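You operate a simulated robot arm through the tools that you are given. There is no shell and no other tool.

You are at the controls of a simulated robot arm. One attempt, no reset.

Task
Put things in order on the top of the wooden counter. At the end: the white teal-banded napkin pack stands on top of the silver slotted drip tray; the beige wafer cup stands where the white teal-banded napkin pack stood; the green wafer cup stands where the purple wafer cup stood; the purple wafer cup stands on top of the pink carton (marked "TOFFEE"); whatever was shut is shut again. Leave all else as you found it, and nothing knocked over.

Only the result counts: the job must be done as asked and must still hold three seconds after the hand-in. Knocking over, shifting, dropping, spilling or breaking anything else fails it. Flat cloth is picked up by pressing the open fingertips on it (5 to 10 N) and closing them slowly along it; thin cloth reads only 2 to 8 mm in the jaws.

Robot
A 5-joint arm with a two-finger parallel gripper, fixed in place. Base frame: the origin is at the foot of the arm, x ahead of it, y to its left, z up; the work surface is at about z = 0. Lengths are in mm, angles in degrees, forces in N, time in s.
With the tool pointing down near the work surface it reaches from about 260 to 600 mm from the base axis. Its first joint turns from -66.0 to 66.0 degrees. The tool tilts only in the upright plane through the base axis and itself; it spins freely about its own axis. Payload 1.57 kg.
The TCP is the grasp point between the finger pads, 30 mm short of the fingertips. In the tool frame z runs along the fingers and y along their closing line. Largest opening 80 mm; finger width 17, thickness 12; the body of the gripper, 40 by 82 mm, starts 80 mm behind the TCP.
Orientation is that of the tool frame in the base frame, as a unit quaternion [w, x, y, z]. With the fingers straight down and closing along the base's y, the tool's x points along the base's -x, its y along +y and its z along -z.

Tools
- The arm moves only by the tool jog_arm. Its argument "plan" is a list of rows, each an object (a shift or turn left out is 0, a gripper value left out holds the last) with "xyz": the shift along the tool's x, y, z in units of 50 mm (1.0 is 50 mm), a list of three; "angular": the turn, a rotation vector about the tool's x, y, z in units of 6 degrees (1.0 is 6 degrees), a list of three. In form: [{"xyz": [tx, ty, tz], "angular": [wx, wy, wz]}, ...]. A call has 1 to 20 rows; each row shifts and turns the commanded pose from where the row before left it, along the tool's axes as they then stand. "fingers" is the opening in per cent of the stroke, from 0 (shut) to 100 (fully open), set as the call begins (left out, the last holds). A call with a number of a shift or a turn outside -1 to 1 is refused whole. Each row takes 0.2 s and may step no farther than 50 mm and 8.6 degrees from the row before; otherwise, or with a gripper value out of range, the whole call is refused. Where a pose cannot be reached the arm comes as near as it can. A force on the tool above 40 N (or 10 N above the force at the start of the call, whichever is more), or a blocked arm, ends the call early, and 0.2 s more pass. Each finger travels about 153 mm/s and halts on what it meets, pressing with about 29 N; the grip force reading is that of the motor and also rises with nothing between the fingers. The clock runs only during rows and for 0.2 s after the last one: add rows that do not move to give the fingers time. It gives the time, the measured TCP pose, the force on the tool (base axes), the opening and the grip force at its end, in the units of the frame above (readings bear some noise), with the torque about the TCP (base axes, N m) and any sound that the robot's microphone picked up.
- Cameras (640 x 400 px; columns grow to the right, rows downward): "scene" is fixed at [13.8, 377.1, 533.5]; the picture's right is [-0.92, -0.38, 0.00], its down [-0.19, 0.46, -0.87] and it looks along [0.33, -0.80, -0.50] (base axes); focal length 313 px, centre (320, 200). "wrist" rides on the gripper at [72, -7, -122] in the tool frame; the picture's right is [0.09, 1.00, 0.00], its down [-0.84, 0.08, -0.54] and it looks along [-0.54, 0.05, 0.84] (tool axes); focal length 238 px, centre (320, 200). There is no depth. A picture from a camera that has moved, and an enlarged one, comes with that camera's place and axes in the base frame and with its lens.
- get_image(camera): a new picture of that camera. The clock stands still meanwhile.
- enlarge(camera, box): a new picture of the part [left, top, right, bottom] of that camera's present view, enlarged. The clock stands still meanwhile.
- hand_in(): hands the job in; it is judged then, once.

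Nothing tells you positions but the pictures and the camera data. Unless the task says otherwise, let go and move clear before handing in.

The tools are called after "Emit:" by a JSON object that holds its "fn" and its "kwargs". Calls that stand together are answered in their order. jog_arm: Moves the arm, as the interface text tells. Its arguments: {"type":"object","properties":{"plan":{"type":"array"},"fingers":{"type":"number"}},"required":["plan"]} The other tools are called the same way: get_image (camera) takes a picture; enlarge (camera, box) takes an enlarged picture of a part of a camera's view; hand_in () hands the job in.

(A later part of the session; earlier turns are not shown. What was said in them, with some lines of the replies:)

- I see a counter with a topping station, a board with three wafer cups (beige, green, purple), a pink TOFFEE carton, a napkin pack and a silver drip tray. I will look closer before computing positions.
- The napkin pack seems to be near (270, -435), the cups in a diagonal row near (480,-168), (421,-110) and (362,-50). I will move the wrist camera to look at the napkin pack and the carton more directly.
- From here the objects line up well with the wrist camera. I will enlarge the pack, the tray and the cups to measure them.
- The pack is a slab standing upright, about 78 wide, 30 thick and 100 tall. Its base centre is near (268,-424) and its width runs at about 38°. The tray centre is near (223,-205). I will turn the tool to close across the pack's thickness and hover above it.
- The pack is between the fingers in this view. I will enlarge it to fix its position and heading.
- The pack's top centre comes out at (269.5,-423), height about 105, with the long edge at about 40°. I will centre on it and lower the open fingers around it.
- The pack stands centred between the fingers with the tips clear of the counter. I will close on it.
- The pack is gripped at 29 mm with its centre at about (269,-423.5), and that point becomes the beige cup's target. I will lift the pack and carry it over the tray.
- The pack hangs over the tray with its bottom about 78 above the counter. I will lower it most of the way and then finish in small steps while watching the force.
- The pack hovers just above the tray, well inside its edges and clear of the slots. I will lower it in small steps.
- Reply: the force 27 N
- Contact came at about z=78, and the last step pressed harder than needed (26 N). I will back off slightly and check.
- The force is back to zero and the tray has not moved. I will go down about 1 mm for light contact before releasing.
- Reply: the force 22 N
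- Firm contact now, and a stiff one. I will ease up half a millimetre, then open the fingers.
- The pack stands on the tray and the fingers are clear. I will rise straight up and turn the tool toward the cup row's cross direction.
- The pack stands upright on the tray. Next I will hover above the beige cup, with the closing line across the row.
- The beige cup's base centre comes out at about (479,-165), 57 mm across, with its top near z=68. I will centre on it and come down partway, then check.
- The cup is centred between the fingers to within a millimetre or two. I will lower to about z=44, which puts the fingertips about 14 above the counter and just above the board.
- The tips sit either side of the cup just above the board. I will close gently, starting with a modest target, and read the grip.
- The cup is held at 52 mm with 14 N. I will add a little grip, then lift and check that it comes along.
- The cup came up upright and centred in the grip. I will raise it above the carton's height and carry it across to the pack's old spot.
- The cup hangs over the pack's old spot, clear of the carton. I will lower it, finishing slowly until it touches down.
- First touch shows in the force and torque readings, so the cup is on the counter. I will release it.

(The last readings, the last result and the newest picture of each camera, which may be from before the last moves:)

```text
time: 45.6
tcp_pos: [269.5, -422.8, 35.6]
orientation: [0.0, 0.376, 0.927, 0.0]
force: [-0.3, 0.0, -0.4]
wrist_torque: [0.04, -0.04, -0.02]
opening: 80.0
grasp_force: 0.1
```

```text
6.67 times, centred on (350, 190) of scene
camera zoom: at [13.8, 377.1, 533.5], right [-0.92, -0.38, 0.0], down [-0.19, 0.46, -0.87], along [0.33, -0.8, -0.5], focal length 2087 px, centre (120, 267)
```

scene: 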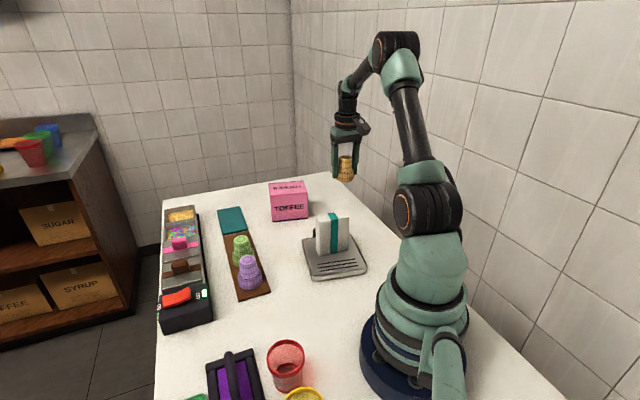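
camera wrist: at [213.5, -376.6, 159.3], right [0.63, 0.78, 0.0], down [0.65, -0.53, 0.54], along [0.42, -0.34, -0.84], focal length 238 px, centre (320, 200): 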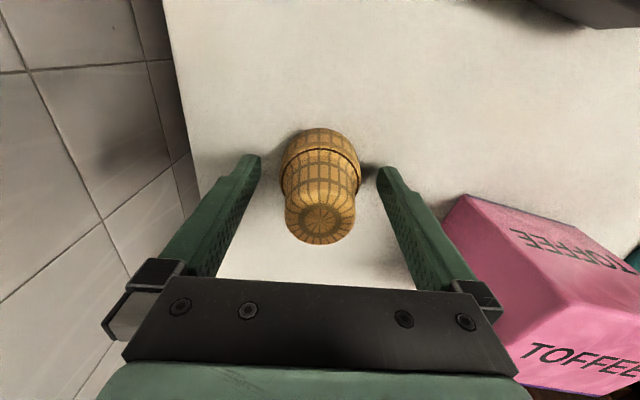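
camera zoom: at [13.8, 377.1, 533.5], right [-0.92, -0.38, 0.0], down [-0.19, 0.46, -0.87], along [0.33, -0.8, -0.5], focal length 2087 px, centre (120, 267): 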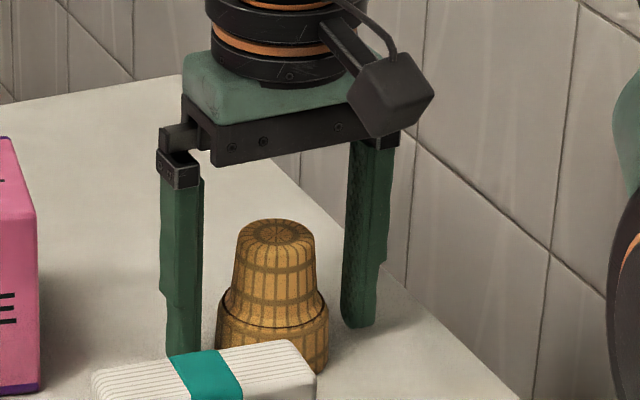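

The beige cup stands on its own at the pack's old spot. I will rise clear and go above the purple cup.

Emit:
{"fn": "jog_arm", "kwargs": {"plan": [{"xyz": [0, 0, -0.3]}, {"xyz": [0, 0, -0.6]}, {"xyz": [0, 0, -0.8]}, {"xyz": [0, 0, -0.8]}, {"xyz": [0, 0, -0.8]}, {"xyz": [0.433, 0.739, 0]}, {"xyz": [0.433, 0.739, 0]}, {"xyz": [0.433, 0.739, 0]}, {"xyz": [0.433, 0.739, 0]}, {"xyz": [0.433, 0.739, 0]}, {"xyz": [0.433, 0.739, 0]}, {"xyz": [0.433, 0.739, 0]}, {"xyz": [0.433, 0.739, 0]}, {"xyz": [0.433, 0.739, 0]}, {}, {}], "fingers": 100}}

Emit:
{"fn": "get_image", "kwargs": {"camera": "wrist"}}

Emit:
{"fn": "enlarge", "kwargs": {"camera": "wrist", "box": [240, 50, 400, 170]}}

Emit:
{"fn": "get_image", "kwargs": {"camera": "scene"}}

```text
time: 49.0
tcp_pos: [362.3, -47.8, 201.6]
orientation: [-0.001, 0.376, 0.927, 0.0]
force: [0.2, 0.2, -0.2]
wrist_torque: [0.01, 0.0, 0.02]
opening: 80.1
grasp_force: 0.1
```

```text
taken
camera wrist: at [305.2, -1.8, 325.3], right [0.63, 0.78, 0.0], down [0.65, -0.53, 0.54], along [0.42, -0.34, -0.84], focal length 238 px, centre (320, 200)
```

wrist: 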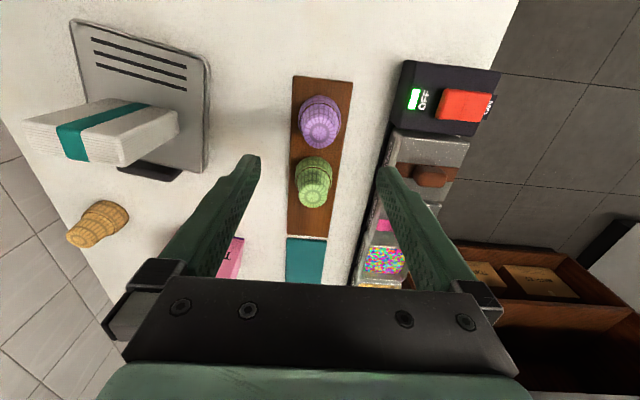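

```text
3.33 times, centred on (320, 110) of wrist
camera zoom: at [305.2, -1.8, 325.3], right [0.63, 0.78, 0.0], down [0.65, -0.53, 0.54], along [0.42, -0.34, -0.84], focal length 794 px, centre (320, 500)
```

zoom: 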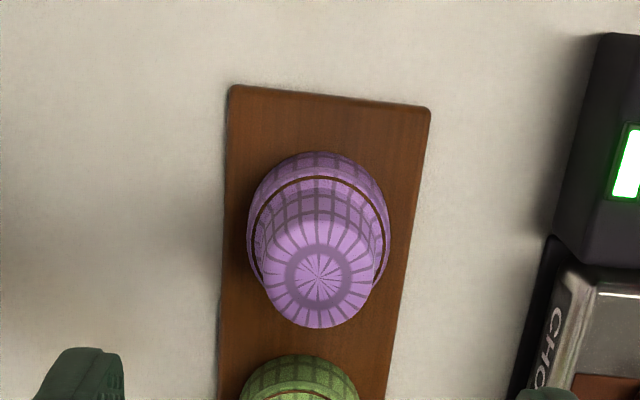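

```text
taken
```

scene: 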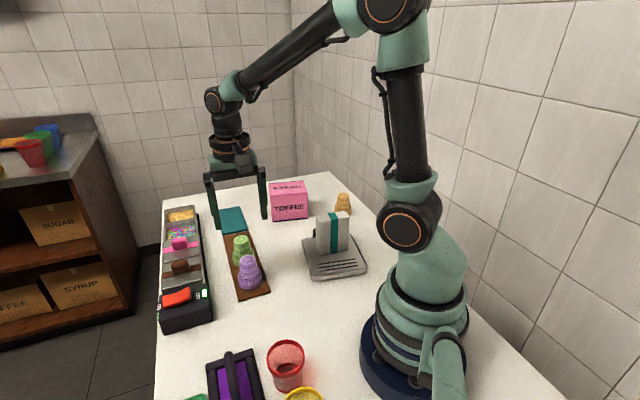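

The purple cup's base centre comes out at about (365.7,-51.5), and the green cup's at about (423,-107.5). I will correct by 6 mm and descend partway for a closer check.

Emit:
{"fn": "jog_arm", "kwargs": {"plan": [{"xyz": [-0.12, -0.01, 0]}, {"xyz": [0, 0, 0.5]}, {"xyz": [0, 0, 0.5]}, {"xyz": [0, 0, 0.5]}, {"xyz": [0, 0, 0.4]}, {}, {}], "fingers": 100}}

Emit:
{"fn": "enlarge", "kwargs": {"camera": "wrist", "box": [240, 70, 400, 200]}}

Emit:
{"fn": "enlarge", "kwargs": {"camera": "scene", "box": [180, 170, 320, 310]}}

```text
time: 50.6
tcp_pos: [368.4, -54.2, 105.6]
orientation: [-0.001, 0.376, 0.927, 0.0]
force: [-0.2, -0.5, -0.1]
wrist_torque: [0.0, -0.03, -0.02]
opening: 80.1
grasp_force: 0.0
```

```text
3.08 times, centred on (320, 135) of wrist
camera zoom: at [311.6, -8.4, 229.1], right [0.63, 0.78, 0.0], down [0.65, -0.53, 0.54], along [0.42, -0.34, -0.84], focal length 733 px, centre (320, 400)
```

zoom: 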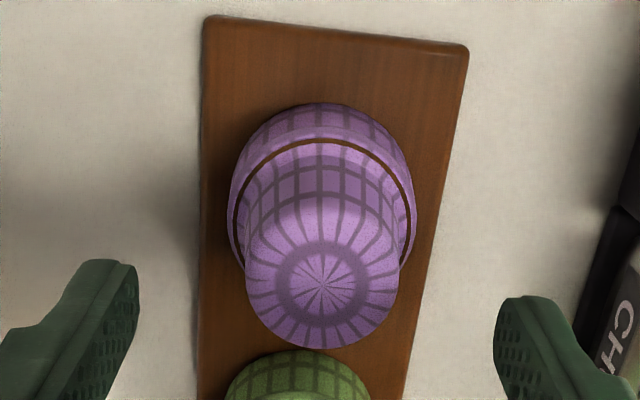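

```text
2.86 times, centred on (250, 240) of scene
camera zoom: at [13.8, 377.1, 533.5], right [-0.92, -0.38, 0.0], down [-0.19, 0.46, -0.87], along [0.33, -0.8, -0.5], focal length 895 px, centre (520, 86)
```

zoom: 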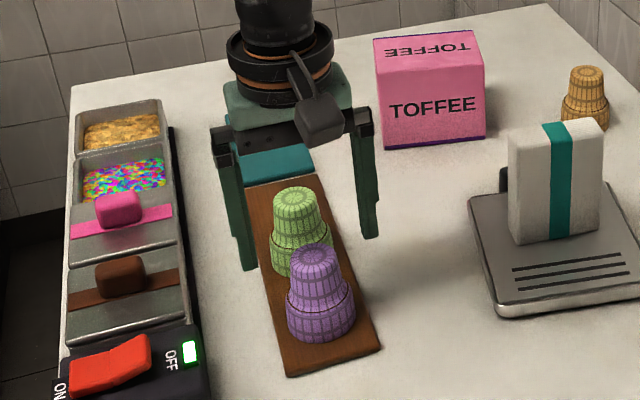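

Emit:
{"fn": "jog_arm", "kwargs": {"plan": [{"xyz": [0.05, 0.01, 0.3]}, {"xyz": [0, 0, 0.3]}, {"xyz": [0, 0, 0.3]}, {"xyz": [0, 0, 0.2]}, {"xyz": [0, 0, 0.1]}, {}, {}], "fingers": 100}}

Emit:
{"fn": "get_image", "kwargs": {"camera": "wrist"}}

Emit:
{"fn": "enlarge", "kwargs": {"camera": "scene", "box": [180, 170, 320, 310]}}

```text
time: 52.2
tcp_pos: [367.1, -51.9, 46.3]
orientation: [-0.001, 0.376, 0.926, 0.0]
force: [0.3, -0.2, 0.3]
wrist_torque: [0.0, 0.01, 0.03]
opening: 79.8
grasp_force: 0.0
```

```text
taken
camera wrist: at [309.6, -5.9, 169.0], right [0.63, 0.78, 0.0], down [0.65, -0.53, 0.54], along [0.42, -0.34, -0.84], focal length 238 px, centre (320, 200)
```

wrist: 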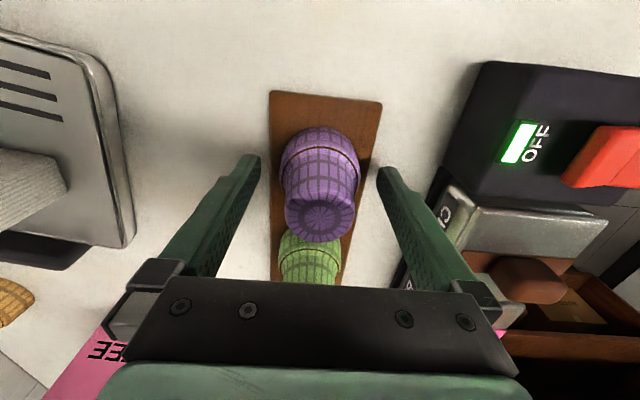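

```text
2.86 times, centred on (250, 240) of scene
camera zoom: at [13.8, 377.1, 533.5], right [-0.92, -0.38, 0.0], down [-0.19, 0.46, -0.87], along [0.33, -0.8, -0.5], focal length 895 px, centre (520, 86)
```

zoom: 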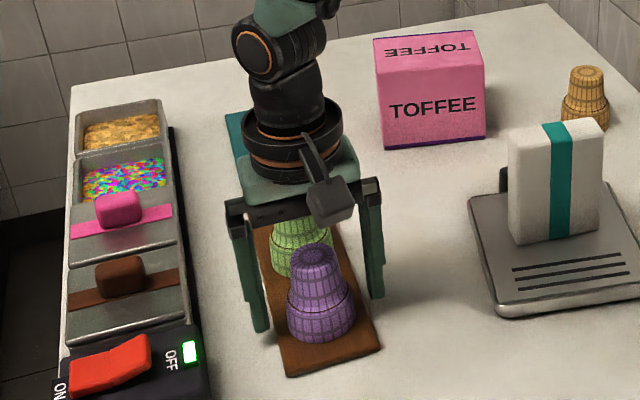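

Emit:
{"fn": "jog_arm", "kwargs": {"plan": [{"xyz": [0, 0, 0.03]}, {}], "fingers": 100}}

Emit:
{"fn": "jog_arm", "kwargs": {"plan": [{}, {}, {}, {}], "fingers": 60}}

Emit:
{"fn": "enlarge", "kwargs": {"camera": "wrist", "box": [240, 80, 400, 260]}}

```text
time: 52.8
tcp_pos: [366.2, -51.8, 46.0]
orientation: [0.0, 0.376, 0.927, 0.0]
force: [-0.2, -0.3, -0.5]
wrist_torque: [0.01, 0.01, -0.03]
opening: 80.0
grasp_force: 0.1
```

```text
time: 53.8
tcp_pos: [367.1, -51.2, 44.2]
orientation: [0.0, 0.376, 0.926, 0.0]
force: [-0.5, -0.5, 0.3]
wrist_torque: [-0.01, -0.03, 0.02]
opening: 51.9
grasp_force: 13.6
```

```text
2.22 times, centred on (320, 170) of wrist
camera zoom: at [309.7, -5.3, 168.1], right [0.63, 0.78, 0.0], down [0.65, -0.53, 0.54], along [0.42, -0.34, -0.84], focal length 530 px, centre (320, 267)
```

zoom: 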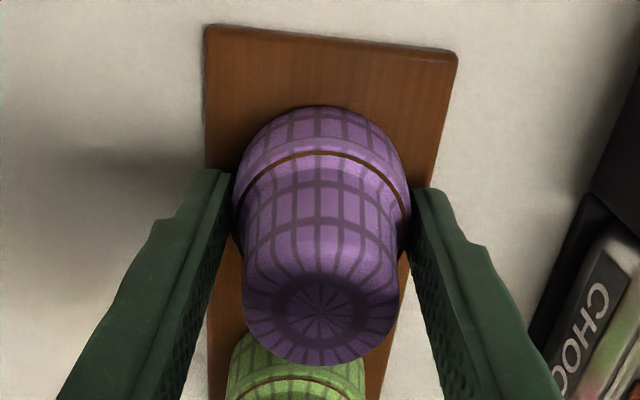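

The purple cup is gripped just like the beige one. I will lift it well clear and view the carton again for its exact place and height.

Emit:
{"fn": "jog_arm", "kwargs": {"plan": [{"xyz": [0, 0, -0.1]}, {"xyz": [0, 0, -0.2]}, {"xyz": [0, 0, -0.4]}, {"xyz": [0, 0, -0.5]}, {"xyz": [0, 0, -0.6]}, {"xyz": [0, 0, -0.6]}, {"xyz": [0, 0, -0.6]}, {}, {}], "fingers": 56}}

Emit:
{"fn": "get_image", "kwargs": {"camera": "wrist"}}

Emit:
{"fn": "enlarge", "kwargs": {"camera": "scene", "box": [250, 160, 330, 240]}}

Emit:
{"fn": "get_image", "kwargs": {"camera": "scene"}}

```text
time: 55.8
tcp_pos: [365.8, -49.8, 194.3]
orientation: [0.0, 0.376, 0.927, 0.0]
force: [0.6, -0.3, 0.4]
wrist_torque: [-0.02, 0.02, -0.03]
opening: 51.9
grasp_force: 14.1
```

```text
taken
camera wrist: at [309.3, -4.9, 316.8], right [0.63, 0.78, 0.0], down [0.65, -0.53, 0.54], along [0.42, -0.34, -0.84], focal length 238 px, centre (320, 200)
```

wrist: 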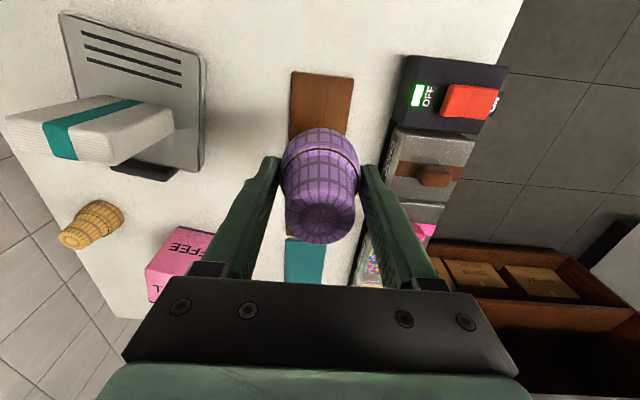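

```text
5.00 times, centred on (290, 200) of scene
camera zoom: at [13.8, 377.1, 533.5], right [-0.92, -0.38, 0.0], down [-0.19, 0.46, -0.87], along [0.33, -0.8, -0.5], focal length 1566 px, centre (470, 200)
```

zoom: 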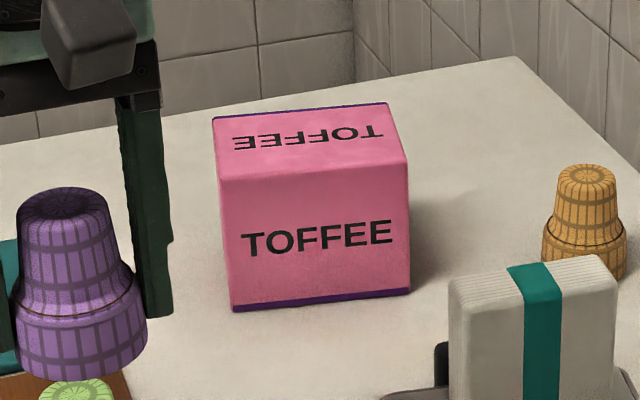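

```text
taken
```

scene: 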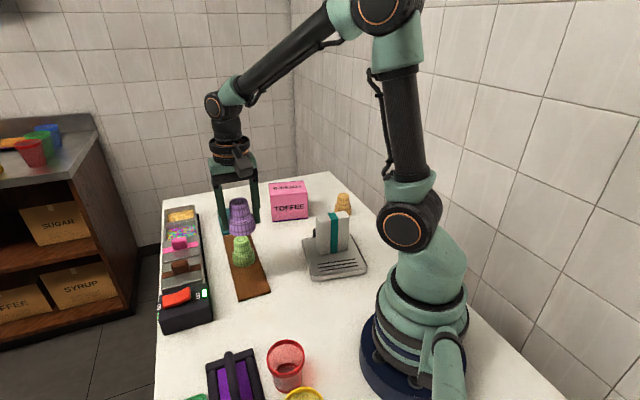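

The carton measures about 110 × 76 × 92 with its top centre near (421,-353). I will carry the purple cup there at the present height and check the reach.

Emit:
{"fn": "jog_arm", "kwargs": {"plan": [{"xyz": [-0.277, -0.198, 0]}, {"xyz": [-0.5538, -0.396, 0]}, {"xyz": [-0.5538, -0.396, 0]}, {"xyz": [-0.5538, -0.396, 0]}, {"xyz": [-0.5538, -0.396, 0]}, {"xyz": [-0.5538, -0.396, 0]}, {"xyz": [-0.5538, -0.396, 0]}, {"xyz": [-0.5538, -0.396, 0]}, {"xyz": [-0.5538, -0.396, 0]}, {"xyz": [-0.277, -0.198, 0]}, {}, {}]}}

Emit:
{"fn": "get_image", "kwargs": {"camera": "wrist"}}

Emit:
{"fn": "enlarge", "kwargs": {"camera": "scene", "box": [230, 100, 370, 240]}}

```text
time: 58.4
tcp_pos: [419.7, -352.0, 196.1]
orientation: [0.0, 0.376, 0.927, 0.0]
force: [-1.0, 0.5, 0.6]
wrist_torque: [-0.01, -0.01, -0.02]
opening: 52.2
grasp_force: 13.8
```

```text
taken
camera wrist: at [362.5, -306.0, 319.1], right [0.63, 0.78, 0.0], down [0.65, -0.53, 0.54], along [0.42, -0.34, -0.84], focal length 238 px, centre (320, 200)
```

wrist: 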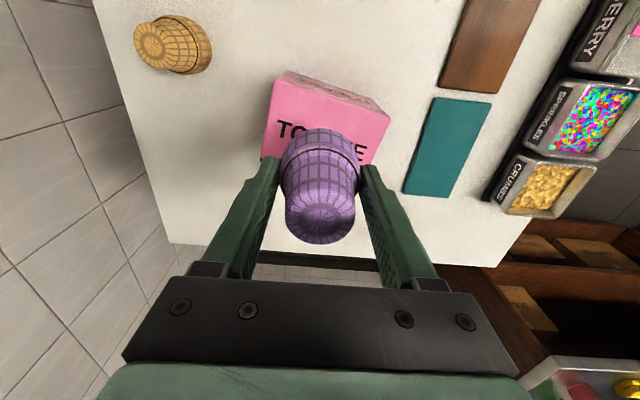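

```text
2.86 times, centred on (300, 170) of scene
camera zoom: at [13.8, 377.1, 533.5], right [-0.92, -0.38, 0.0], down [-0.19, 0.46, -0.87], along [0.33, -0.8, -0.5], focal length 895 px, centre (377, 286)
```

zoom: 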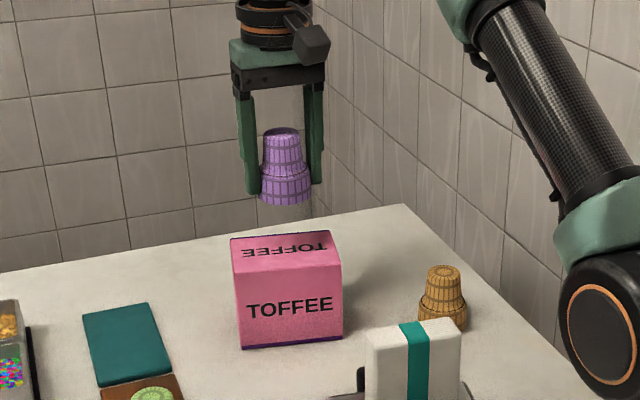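

The pose is reached well. I will check the carton against the wrist view to confirm the cup will land centred.

Emit:
{"fn": "enlarge", "kwargs": {"camera": "wrist", "box": [240, 50, 400, 190]}}

```text
2.86 times, centred on (320, 120) of wrist
camera zoom: at [362.5, -306.0, 319.1], right [0.63, 0.78, 0.0], down [0.65, -0.53, 0.54], along [0.42, -0.34, -0.84], focal length 681 px, centre (320, 429)
```

zoom: 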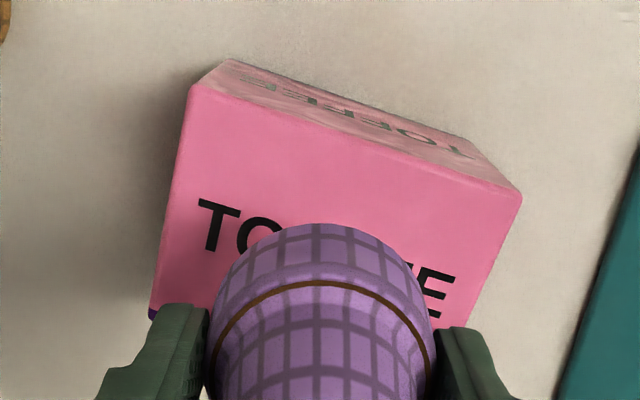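

The carton's top centre comes out at (423,-352), so I need about a 4 mm correction. Then I will descend to just above it.

Emit:
{"fn": "jog_arm", "kwargs": {"plan": [{"xyz": [-0.077, 0.044, 0]}, {"xyz": [0, 0, 0.3]}, {"xyz": [0, 0, 0.3]}, {"xyz": [0, 0, 0.3]}, {"xyz": [0, 0, 0.2]}, {}, {}]}}

Emit:
{"fn": "enlarge", "kwargs": {"camera": "scene", "box": [250, 140, 330, 230]}}

Emit:
{"fn": "get_image", "kwargs": {"camera": "wrist"}}

```text
time: 60.0
tcp_pos: [424.3, -352.5, 139.9]
orientation: [0.0, 0.376, 0.927, -0.001]
force: [-0.2, 0.1, -0.3]
wrist_torque: [0.0, 0.01, 0.0]
opening: 52.2
grasp_force: 13.8
```

```text
4.44 times, centred on (290, 185) of scene
camera zoom: at [13.8, 377.1, 533.5], right [-0.92, -0.38, 0.0], down [-0.19, 0.46, -0.87], along [0.33, -0.8, -0.5], focal length 1392 px, centre (453, 267)
```

zoom: 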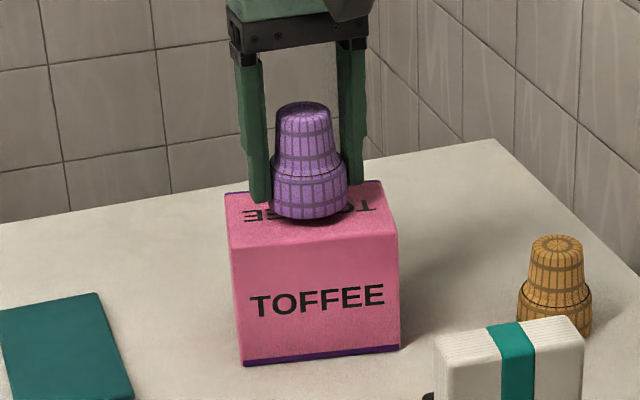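

```text
taken
camera wrist: at [367.4, -307.0, 262.2], right [0.63, 0.78, 0.0], down [0.65, -0.53, 0.54], along [0.42, -0.34, -0.84], focal length 238 px, centre (320, 200)
```

wrist: 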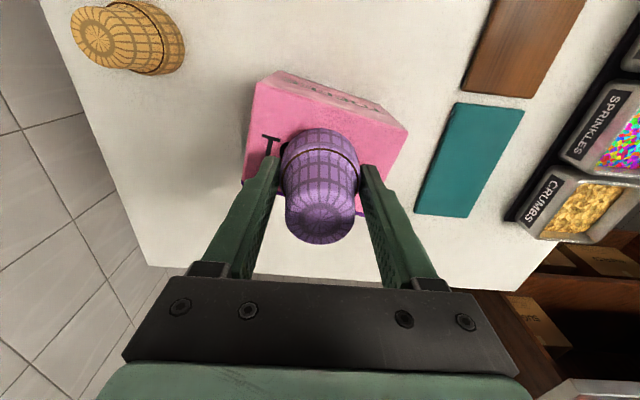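

The cup sits above the middle of the carton's top. I will lower it in small steps until it touches.

Emit:
{"fn": "jog_arm", "kwargs": {"plan": [{"xyz": [0, 0, 0.05]}, {"xyz": [0, 0, 0.05]}, {"xyz": [0, 0, 0.03]}, {}, {}]}}

Emit:
{"fn": "jog_arm", "kwargs": {"plan": [{"xyz": [0, 0, 0.02]}, {}, {}]}}

```text
time: 61.2
tcp_pos: [424.7, -354.4, 133.7]
orientation: [0.0, 0.376, 0.927, 0.0]
force: [1.3, 0.6, 0.0]
wrist_torque: [0.0, -0.02, -0.01]
opening: 52.2
grasp_force: 13.8
```

```text
time: 62.0
tcp_pos: [424.3, -354.1, 132.4]
orientation: [0.0, 0.376, 0.927, 0.0]
force: [1.2, 0.2, 0.2]
wrist_torque: [-0.01, 0.02, -0.01]
opening: 52.2
grasp_force: 14.3
```

Emit:
{"fn": "jog_arm", "kwargs": {"plan": [{"xyz": [0, 0, 0.02]}, {}, {}]}}

Emit:
{"fn": "jog_arm", "kwargs": {"plan": [{"xyz": [0, 0, 0.02]}, {}, {}]}}

Emit:
{"fn": "enlarge", "kwargs": {"camera": "scene", "box": [265, 160, 315, 210]}}

```text
time: 62.8
tcp_pos: [424.5, -354.4, 132.1]
orientation: [0.001, 0.377, 0.926, 0.0]
force: [0.1, 1.9, 6.4]
wrist_torque: [0.14, -0.01, -0.04]
opening: 52.2
grasp_force: 13.4
```

```text
time: 63.6
tcp_pos: [423.7, -355.0, 132.0]
orientation: [0.0, 0.377, 0.926, -0.001]
force: [3.3, 0.4, 8.5]
wrist_torque: [-0.03, -0.11, 0.01]
opening: 52.2
grasp_force: 14.4
```

```text
8.00 times, centred on (290, 185) of scene
camera zoom: at [13.8, 377.1, 533.5], right [-0.92, -0.38, 0.0], down [-0.19, 0.46, -0.87], along [0.33, -0.8, -0.5], focal length 2505 px, centre (560, 320)
```

zoom: 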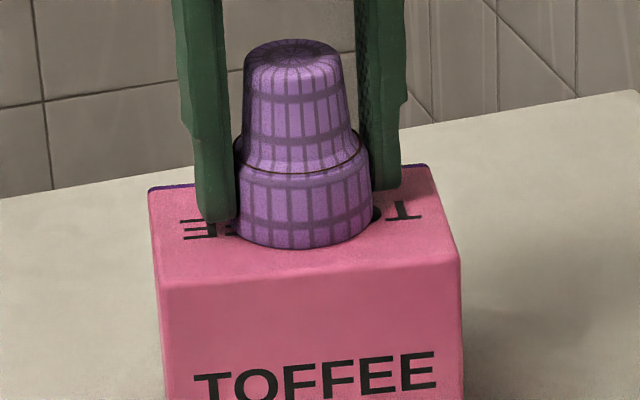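

The cup has touched the carton top (about 8 N). I will ease off half a millimetre and release.

Emit:
{"fn": "jog_arm", "kwargs": {"plan": [{"xyz": [0, 0, -0.01]}, {}]}}

Emit:
{"fn": "jog_arm", "kwargs": {"plan": [{}, {}, {}], "fingers": 100}}

Emit:
{"fn": "enlarge", "kwargs": {"camera": "scene", "box": [250, 150, 330, 230]}}

Emit:
{"fn": "get_image", "kwargs": {"camera": "wrist"}}

```text
time: 64.2
tcp_pos: [423.8, -354.2, 131.0]
orientation: [0.0, 0.376, 0.926, 0.0]
force: [0.7, -3.9, 6.1]
wrist_torque: [-0.19, 0.02, 0.03]
opening: 52.0
grasp_force: 14.0
```

```text
time: 65.0
tcp_pos: [423.8, -353.7, 130.8]
orientation: [0.0, 0.376, 0.927, 0.0]
force: [-0.1, 0.6, 0.1]
wrist_torque: [0.02, -0.01, 0.03]
opening: 79.9
grasp_force: 0.1
```

```text
5.00 times, centred on (290, 190) of scene
camera zoom: at [13.8, 377.1, 533.5], right [-0.92, -0.38, 0.0], down [-0.19, 0.46, -0.87], along [0.33, -0.8, -0.5], focal length 1566 px, centre (470, 250)
```

zoom: 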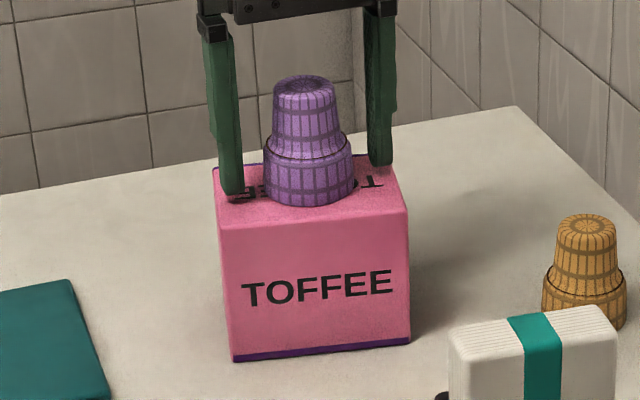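

```text
taken
camera wrist: at [367.0, -308.0, 253.8], right [0.63, 0.78, 0.0], down [0.65, -0.53, 0.54], along [0.42, -0.34, -0.84], focal length 238 px, centre (320, 200)
```

wrist: 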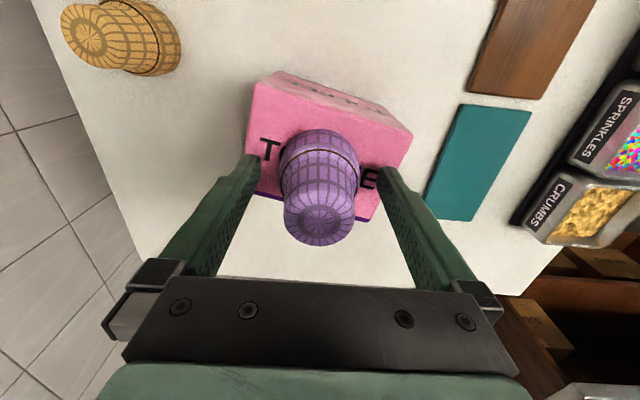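

The purple cup stands on the carton, and the carton has not moved. I will rise straight up and go above the green cup.

Emit:
{"fn": "jog_arm", "kwargs": {"plan": [{"xyz": [0, 0, -0.2]}, {"xyz": [0, 0, -0.4]}, {"xyz": [0, 0, -0.5]}, {"xyz": [0, 0, -0.4]}, {}, {"xyz": [0.2455, 0.2505, 0]}, {"xyz": [0.491, 0.501, 0]}, {"xyz": [0.491, 0.501, 0]}, {"xyz": [0.491, 0.501, 0]}, {"xyz": [0.491, 0.501, 0]}, {"xyz": [0.491, 0.501, 0]}, {"xyz": [0.491, 0.501, 0]}, {"xyz": [0.2455, 0.2505, 0]}, {}, {}], "fingers": 100}}

Emit:
{"fn": "get_image", "kwargs": {"camera": "wrist"}}

Emit:
{"fn": "enlarge", "kwargs": {"camera": "wrist", "box": [240, 30, 400, 170]}}

Emit:
{"fn": "get_image", "kwargs": {"camera": "scene"}}

```text
time: 68.2
tcp_pos: [424.8, -109.3, 205.6]
orientation: [0.0, 0.375, 0.927, 0.0]
force: [0.5, -0.5, 0.3]
wrist_torque: [-0.01, 0.03, -0.01]
opening: 80.0
grasp_force: 0.0
```

```text
taken
camera wrist: at [366.9, -62.9, 328.5], right [0.63, 0.78, 0.0], down [0.65, -0.53, 0.54], along [0.42, -0.34, -0.84], focal length 238 px, centre (320, 200)
```

wrist: 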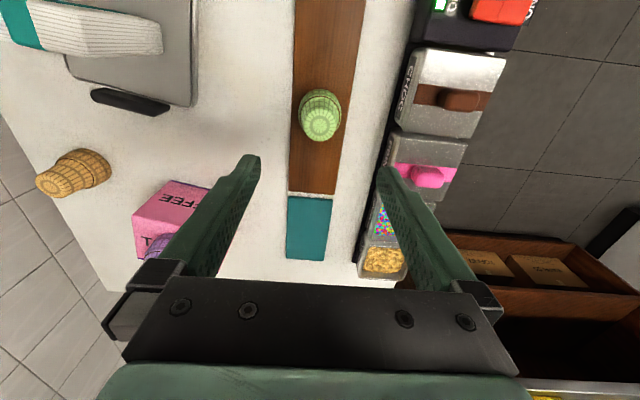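

```text
2.86 times, centred on (320, 100) of wrist
camera zoom: at [366.9, -62.9, 328.5], right [0.63, 0.78, 0.0], down [0.65, -0.53, 0.54], along [0.42, -0.34, -0.84], focal length 681 px, centre (320, 486)
```

zoom: 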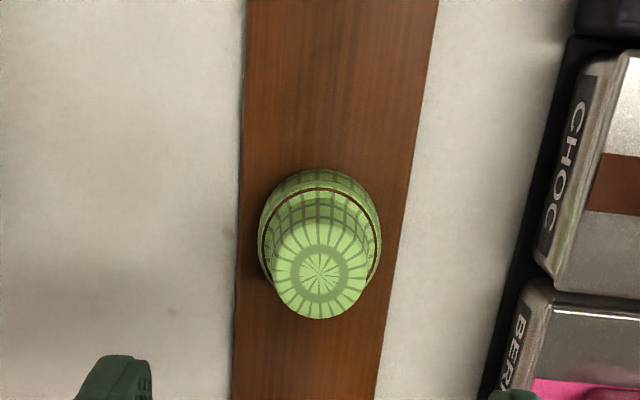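

```text
taken
```

scene: 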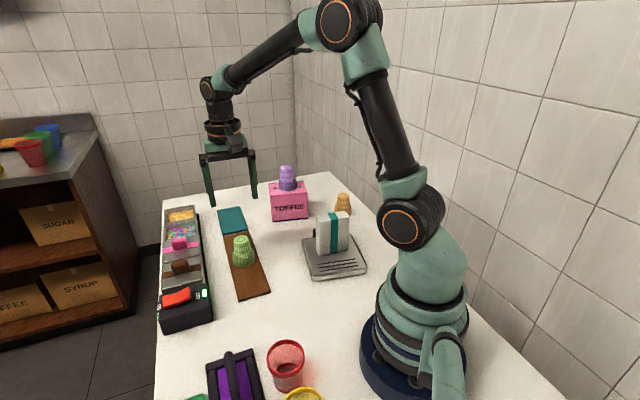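

The green cup's base centre is at about (422,-108). I will make a small correction, descend partway and check.

Emit:
{"fn": "jog_arm", "kwargs": {"plan": [{"xyz": [0.038, -0.015, 0]}, {"xyz": [0, 0, 0.5]}, {"xyz": [0, 0, 0.5]}, {"xyz": [0, 0, 0.5]}, {"xyz": [0, 0, 0.5]}, {}, {}], "fingers": 100}}

Emit:
{"fn": "enlarge", "kwargs": {"camera": "wrist", "box": [240, 70, 400, 200]}}

Emit:
{"fn": "enlarge", "kwargs": {"camera": "scene", "box": [180, 170, 360, 310]}}

```text
time: 69.8
tcp_pos: [419.0, -107.3, 105.9]
orientation: [0.0, 0.376, 0.926, -0.001]
force: [-0.6, 0.2, -0.4]
wrist_torque: [0.02, -0.02, 0.01]
opening: 79.9
grasp_force: 0.1
```

```text
3.08 times, centred on (320, 135) of wrist
camera zoom: at [363.0, -61.3, 229.2], right [0.63, 0.78, 0.0], down [0.65, -0.53, 0.54], along [0.42, -0.34, -0.84], focal length 733 px, centre (320, 400)
```

zoom: 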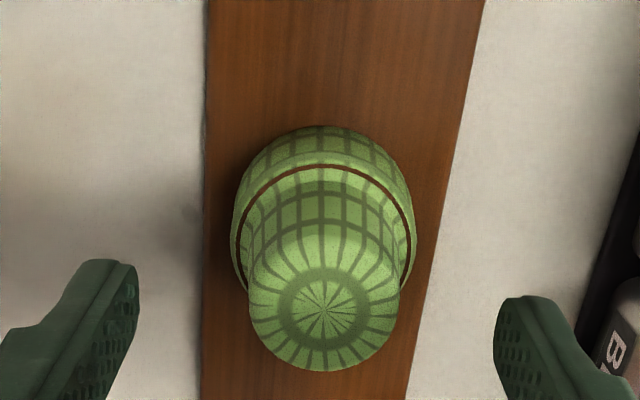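

```text
2.86 times, centred on (270, 240) of scene
camera zoom: at [13.8, 377.1, 533.5], right [-0.92, -0.38, 0.0], down [-0.19, 0.46, -0.87], along [0.33, -0.8, -0.5], focal length 895 px, centre (463, 86)
```

zoom: 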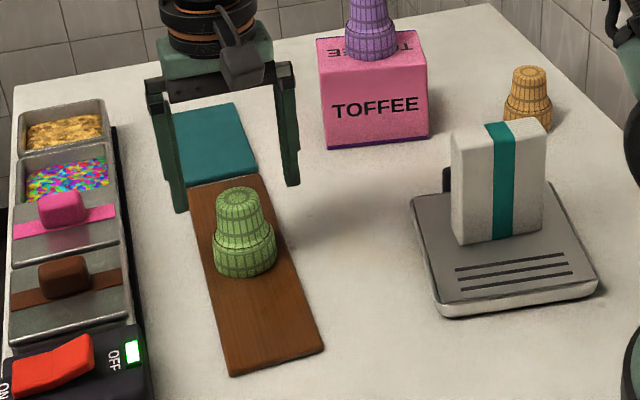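

Emit:
{"fn": "jog_arm", "kwargs": {"plan": [{"xyz": [-0.075, 0.03, 0]}, {"xyz": [0, 0, 0.3]}, {"xyz": [0, 0, 0.3]}, {"xyz": [0, 0, 0.3]}, {"xyz": [0, 0, 0.2]}, {"xyz": [0, 0, 0.1]}, {}, {}], "fingers": 100}}

Emit:
{"fn": "get_image", "kwargs": {"camera": "wrist"}}

Emit:
{"fn": "enlarge", "kwargs": {"camera": "scene", "box": [180, 170, 320, 310]}}

```text
time: 71.6
tcp_pos: [425.5, -108.7, 45.9]
orientation: [0.0, 0.376, 0.927, 0.0]
force: [0.6, -0.6, 0.4]
wrist_torque: [0.0, 0.01, 0.04]
opening: 80.2
grasp_force: 0.1
```

```text
taken
camera wrist: at [368.4, -62.8, 169.4], right [0.63, 0.78, 0.0], down [0.65, -0.53, 0.54], along [0.42, -0.34, -0.84], focal length 238 px, centre (320, 200)
```

wrist: 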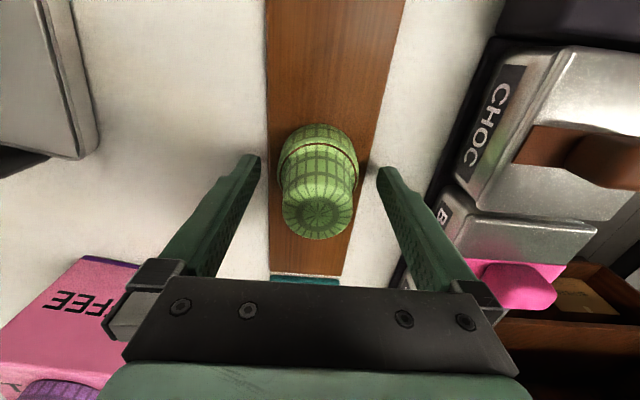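

```text
2.86 times, centred on (250, 240) of scene
camera zoom: at [13.8, 377.1, 533.5], right [-0.92, -0.38, 0.0], down [-0.19, 0.46, -0.87], along [0.33, -0.8, -0.5], focal length 895 px, centre (520, 86)
```

zoom: 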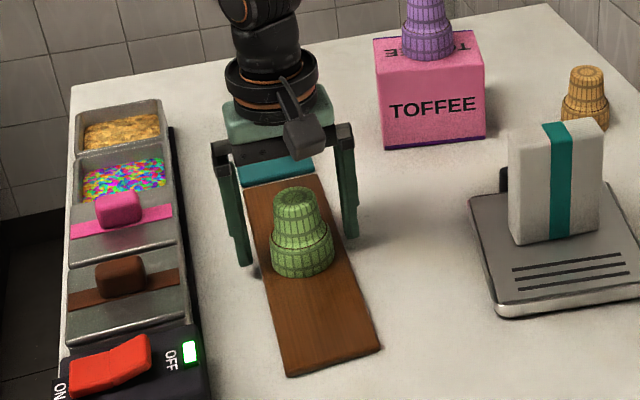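

Emit:
{"fn": "jog_arm", "kwargs": {"plan": [{"xyz": [0.01, -0.015, 0.03]}, {}], "fingers": 100}}

Emit:
{"fn": "jog_arm", "kwargs": {"plan": [{}, {}, {}, {}], "fingers": 60}}

Emit:
{"fn": "enlarge", "kwargs": {"camera": "wrist", "box": [240, 80, 400, 260]}}

```text
time: 72.2
tcp_pos: [424.0, -108.4, 44.0]
orientation: [0.0, 0.377, 0.926, 0.0]
force: [0.9, 0.2, 0.4]
wrist_torque: [0.03, -0.01, 0.02]
opening: 80.1
grasp_force: 0.1
```

```text
time: 73.2
tcp_pos: [423.8, -109.9, 45.1]
orientation: [0.0, 0.376, 0.927, 0.001]
force: [0.1, -0.3, 0.0]
wrist_torque: [0.01, -0.01, 0.0]
opening: 51.9
grasp_force: 14.5
```

```text
2.22 times, centred on (320, 170) of wrist
camera zoom: at [367.6, -63.6, 167.9], right [0.63, 0.78, 0.0], down [0.65, -0.53, 0.54], along [0.42, -0.34, -0.84], focal length 530 px, centre (320, 267)
```

zoom: 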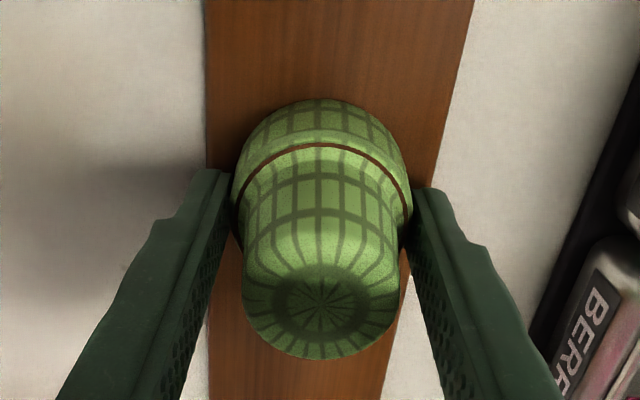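

The green cup is gripped. The purple cup stood at about (366.3,-51.5) on the board, so I will lift the green one slightly and carry it 80 mm along the row.

Emit:
{"fn": "jog_arm", "kwargs": {"plan": [{"xyz": [0, 0, -0.1]}, {"xyz": [0, 0, -0.2]}, {"xyz": [0, 0, -0.3]}, {"xyz": [0, 0, -0.3]}, {"xyz": [0.2, 0.002, 0]}, {"xyz": [0.4, 0.004, 0]}, {"xyz": [0.4, 0.004, 0]}, {"xyz": [0.4, 0.004, 0]}, {"xyz": [0.204, 0.004, 0]}, {}, {}], "fingers": 56}}

Emit:
{"fn": "get_image", "kwargs": {"camera": "wrist"}}

Emit:
{"fn": "enlarge", "kwargs": {"camera": "scene", "box": [180, 170, 320, 310]}}

```text
time: 75.6
tcp_pos: [366.8, -51.7, 89.6]
orientation: [0.0, 0.376, 0.927, 0.0]
force: [-0.7, -0.2, -0.5]
wrist_torque: [0.0, 0.0, 0.0]
opening: 52.1
grasp_force: 13.9
```

```text
taken
camera wrist: at [309.7, -6.2, 213.1], right [0.63, 0.78, 0.0], down [0.65, -0.53, 0.54], along [0.42, -0.34, -0.84], focal length 238 px, centre (320, 200)
```

wrist: 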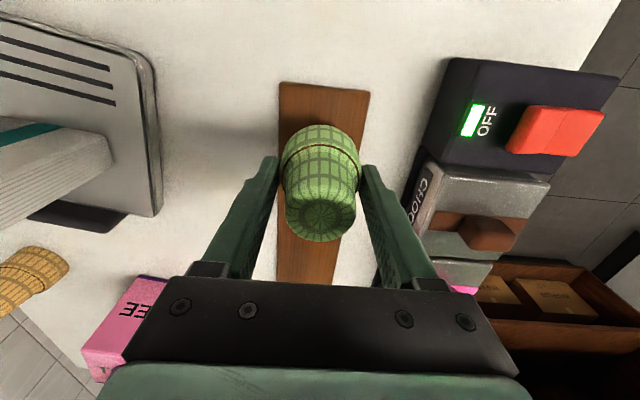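

```text
2.86 times, centred on (250, 240) of scene
camera zoom: at [13.8, 377.1, 533.5], right [-0.92, -0.38, 0.0], down [-0.19, 0.46, -0.87], along [0.33, -0.8, -0.5], focal length 895 px, centre (520, 86)
```

zoom: 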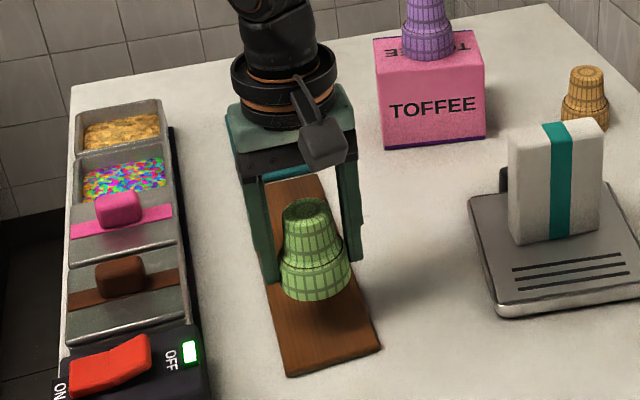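

Emit:
{"fn": "jog_arm", "kwargs": {"plan": [{"xyz": [0, 0, 0.25]}, {"xyz": [0, 0, 0.25]}, {"xyz": [0, 0, 0.2]}, {"xyz": [0, 0, 0.1]}, {}, {}]}}

Emit:
{"fn": "enlarge", "kwargs": {"camera": "wrist", "box": [240, 80, 400, 260]}}

Emit:
{"fn": "enlarge", "kwargs": {"camera": "scene", "box": [180, 170, 320, 310]}}

```text
time: 77.0
tcp_pos: [368.2, -51.1, 50.8]
orientation: [0.0, 0.377, 0.926, 0.0]
force: [-0.8, 0.6, 1.1]
wrist_torque: [0.02, 0.01, 0.02]
opening: 52.0
grasp_force: 13.9
```

```text
2.22 times, centred on (320, 170) of wrist
camera zoom: at [311.0, -5.8, 172.9], right [0.63, 0.78, 0.0], down [0.65, -0.53, 0.54], along [0.42, -0.34, -0.84], focal length 530 px, centre (320, 267)
```

zoom: 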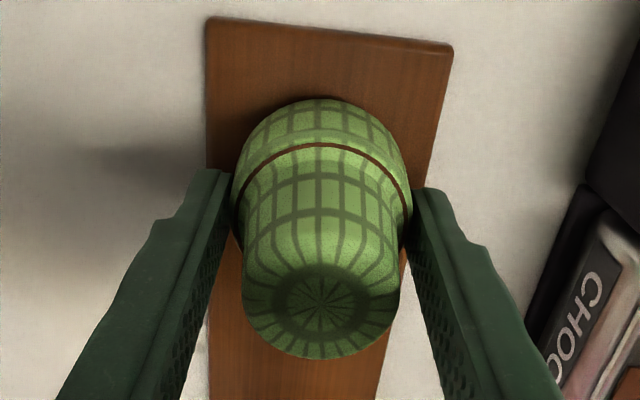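

```text
2.86 times, centred on (250, 240) of scene
camera zoom: at [13.8, 377.1, 533.5], right [-0.92, -0.38, 0.0], down [-0.19, 0.46, -0.87], along [0.33, -0.8, -0.5], focal length 895 px, centre (520, 86)
```

zoom: 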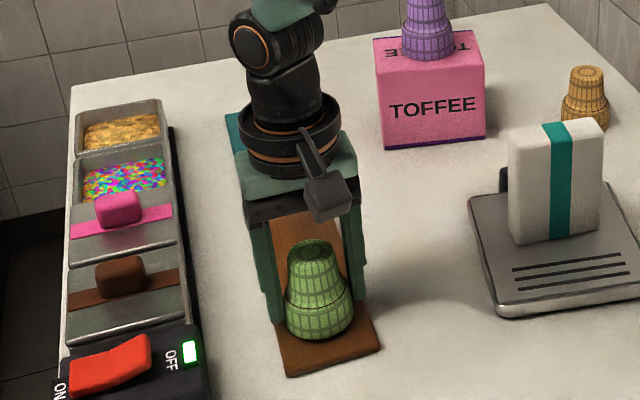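

The green cup is within about half a millimetre of the purple cup's place relative to the board. I will make a tiny correction and lower the last few millimetres.

Emit:
{"fn": "jog_arm", "kwargs": {"plan": [{"xyz": [-0.008, -0.01, 0.03]}, {"xyz": [0, 0, 0.03]}, {}, {}]}}

Emit:
{"fn": "jog_arm", "kwargs": {"plan": [{"xyz": [0, 0, 0.02]}, {}, {}]}}

```text
time: 78.0
tcp_pos: [368.7, -51.6, 46.5]
orientation: [-0.001, 0.376, 0.927, 0.0]
force: [-0.6, -0.1, -0.2]
wrist_torque: [-0.02, 0.01, -0.01]
opening: 52.0
grasp_force: 13.8
```

```text
time: 78.8
tcp_pos: [367.4, -52.6, 45.2]
orientation: [0.0, 0.377, 0.926, 0.001]
force: [-0.2, 0.2, -0.8]
wrist_torque: [0.02, 0.01, 0.01]
opening: 52.0
grasp_force: 14.0
```

Emit:
{"fn": "jog_arm", "kwargs": {"plan": [{"xyz": [0, 0, 0.016]}, {}, {}]}}

Emit:
{"fn": "enlarge", "kwargs": {"camera": "scene", "box": [220, 230, 280, 310]}}

```text
time: 79.6
tcp_pos: [368.2, -53.1, 45.5]
orientation: [0.001, 0.376, 0.926, 0.0]
force: [0.0, -0.5, -0.3]
wrist_torque: [0.03, 0.01, -0.01]
opening: 52.2
grasp_force: 14.1
```

```text
5.00 times, centred on (250, 270) of scene
camera zoom: at [13.8, 377.1, 533.5], right [-0.92, -0.38, 0.0], down [-0.19, 0.46, -0.87], along [0.33, -0.8, -0.5], focal length 1566 px, centre (670, -150)
```

zoom: 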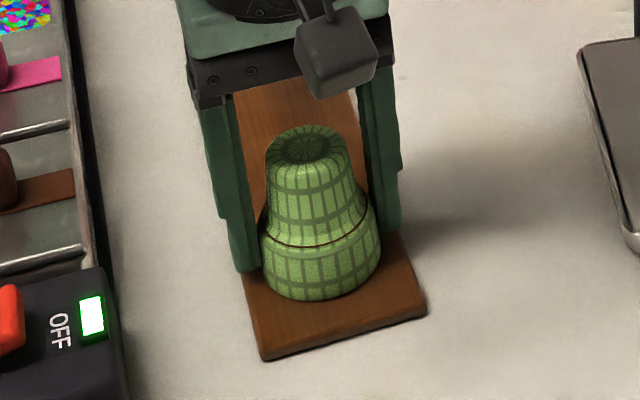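

Emit:
{"fn": "jog_arm", "kwargs": {"plan": [{"xyz": [0, 0, 0.012]}, {}, {}]}}

```text
time: 80.4
tcp_pos: [368.1, -53.4, 44.6]
orientation: [0.0, 0.376, 0.927, 0.0]
force: [-0.1, 2.6, 7.8]
wrist_torque: [0.07, 0.01, -0.01]
opening: 52.4
grasp_force: 13.5
```

The cup is on the board. Before releasing I will check its place against the board once more.

Emit:
{"fn": "enlarge", "kwargs": {"camera": "wrist", "box": [240, 80, 400, 260]}}

```text
2.22 times, centred on (320, 170) of wrist
camera zoom: at [311.5, -7.2, 167.2], right [0.63, 0.78, 0.0], down [0.65, -0.53, 0.54], along [0.42, -0.34, -0.84], focal length 530 px, centre (320, 267)
```

zoom: 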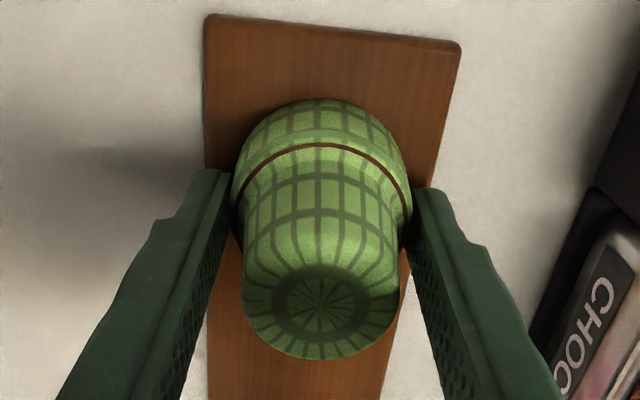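

The green cup matches the purple cup's former place to within a millimetre. I will ease off and release.

Emit:
{"fn": "jog_arm", "kwargs": {"plan": [{"xyz": [0, 0, -0.006]}, {}]}}

Emit:
{"fn": "jog_arm", "kwargs": {"plan": [{}, {}, {}], "fingers": 100}}

Emit:
{"fn": "get_image", "kwargs": {"camera": "wrist"}}

Emit:
{"fn": "enlarge", "kwargs": {"camera": "scene", "box": [180, 170, 320, 310]}}

```text
time: 81.0
tcp_pos: [367.2, -53.3, 45.4]
orientation: [0.0, 0.377, 0.926, 0.0]
force: [0.5, 0.1, -0.1]
wrist_torque: [-0.03, 0.01, -0.02]
opening: 52.3
grasp_force: 13.8
```

```text
time: 81.8
tcp_pos: [367.8, -53.2, 44.3]
orientation: [0.0, 0.377, 0.926, 0.001]
force: [-0.3, -0.3, -0.6]
wrist_torque: [0.02, -0.01, -0.01]
opening: 80.1
grasp_force: 0.1
```

```text
taken
camera wrist: at [311.4, -7.7, 167.8], right [0.63, 0.78, 0.0], down [0.65, -0.53, 0.54], along [0.42, -0.34, -0.84], focal length 238 px, centre (320, 200)
```

wrist: 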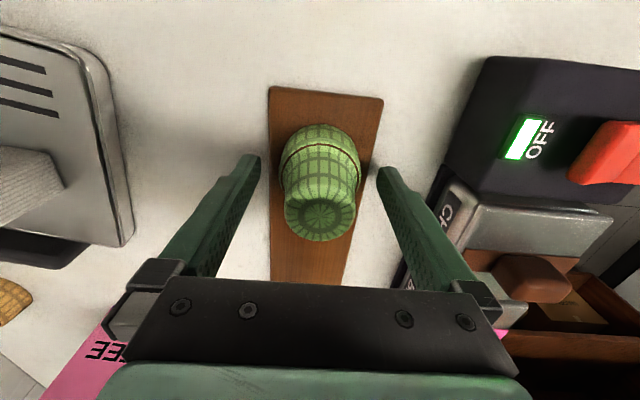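

```text
2.86 times, centred on (250, 240) of scene
camera zoom: at [13.8, 377.1, 533.5], right [-0.92, -0.38, 0.0], down [-0.19, 0.46, -0.87], along [0.33, -0.8, -0.5], focal length 895 px, centre (520, 86)
```

zoom: 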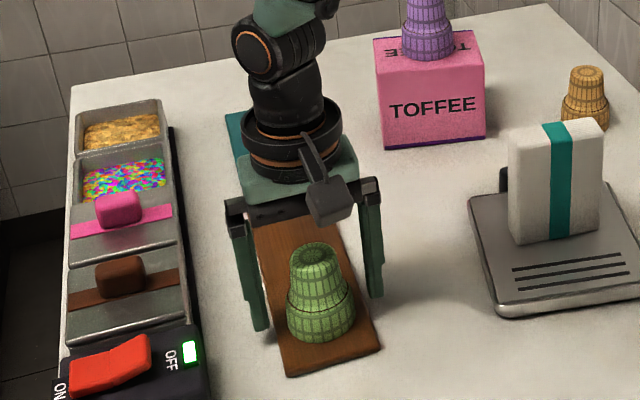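

The green cup now fills the same outline the purple one did. I will rise clear, move back and check everything.

Emit:
{"fn": "jog_arm", "kwargs": {"plan": [{"xyz": [0, 0, -0.3]}, {"xyz": [0, 0, -0.6]}, {"xyz": [0, 0, -0.8]}, {"xyz": [0, 0, -0.8]}, {"xyz": [0, 0, -0.8]}, {"xyz": [0, 0, -0.7]}, {}, {}], "fingers": 100}}

Emit:
{"fn": "get_image", "kwargs": {"camera": "scene"}}

Emit:
{"fn": "get_image", "kwargs": {"camera": "wrist"}}

Emit:
{"fn": "enlarge", "kwargs": {"camera": "scene", "box": [150, 160, 390, 310]}}

Emit:
{"fn": "enlarge", "kwargs": {"camera": "scene", "box": [150, 280, 390, 400]}}

```text
time: 83.6
tcp_pos: [366.7, -55.2, 247.2]
orientation: [0.0, 0.377, 0.926, 0.0]
force: [0.3, 0.9, 0.0]
wrist_torque: [-0.02, -0.01, 0.03]
opening: 80.4
grasp_force: 0.1
```

```text
taken
```

scene: 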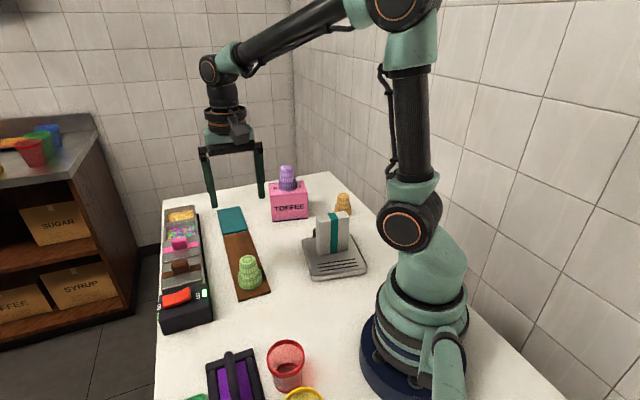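

```text
taken
camera wrist: at [311.2, -9.3, 370.1], right [0.63, 0.78, 0.0], down [0.65, -0.53, 0.54], along [0.42, -0.34, -0.84], focal length 238 px, centre (320, 200)
```

wrist: 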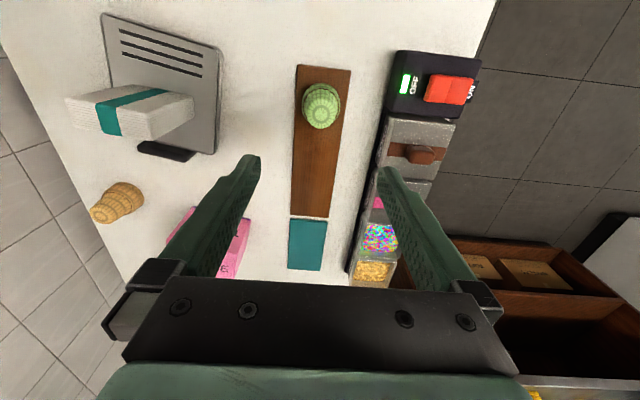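

```text
2.67 times, centred on (270, 235) of scene
camera zoom: at [13.8, 377.1, 533.5], right [-0.92, -0.38, 0.0], down [-0.19, 0.46, -0.87], along [0.33, -0.8, -0.5], focal length 835 px, centre (453, 107)
```

zoom: 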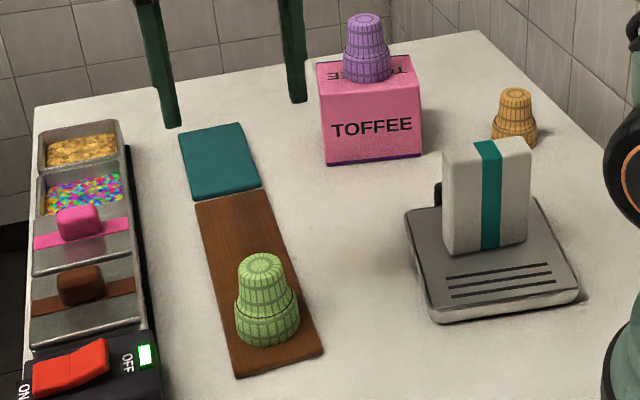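

```text
2.67 times, centred on (270, 340) of scene
camera zoom: at [13.8, 377.1, 533.5], right [-0.92, -0.38, 0.0], down [-0.19, 0.46, -0.87], along [0.33, -0.8, -0.5], focal length 835 px, centre (453, -173)
```

zoom: 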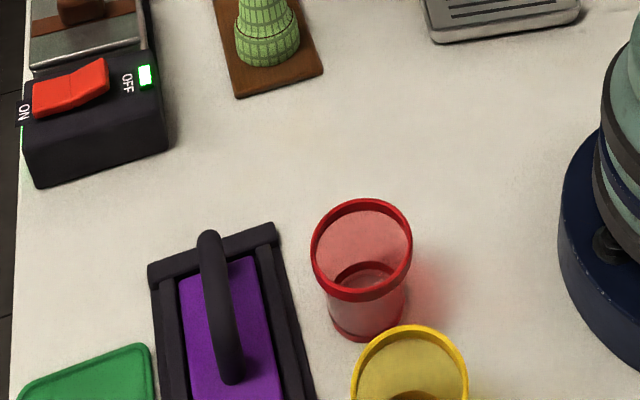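

Everything matches the task:
- The napkin pack stands on the tray.
- The beige cup is at the pack's old spot.
- The green cup is at the purple cup's old spot.
- The purple cup is on the TOFFEE carton.

Nothing else looks moved, nothing was opened, and the arm is clear, so I am handing in.

Emit:
{"fn": "hand_in", "kwargs": {}}

```text
The job is handed in.
```

I moved all four items and handed the job in; the tool confirmed the hand-in but gave no verdict.

- **Napkin pack:** it stands upright near the middle of the drip tray, clear of the slots. I pressed it down at up to 26 N while placing it, but the tray did not move.
- **Beige cup:** it stands where the pack stood, within about 2 mm.
- **Green cup:** it stands where the purple cup stood, within about 1 mm as measured against the board.
- **Purple cup:** it stands on the TOFFEE carton, close to the middle of its top. The carton did not move.

I opened nothing, so nothing needed shutting again. In the last pictures everything else looked as it did at the start, and the arm was clear of all items.
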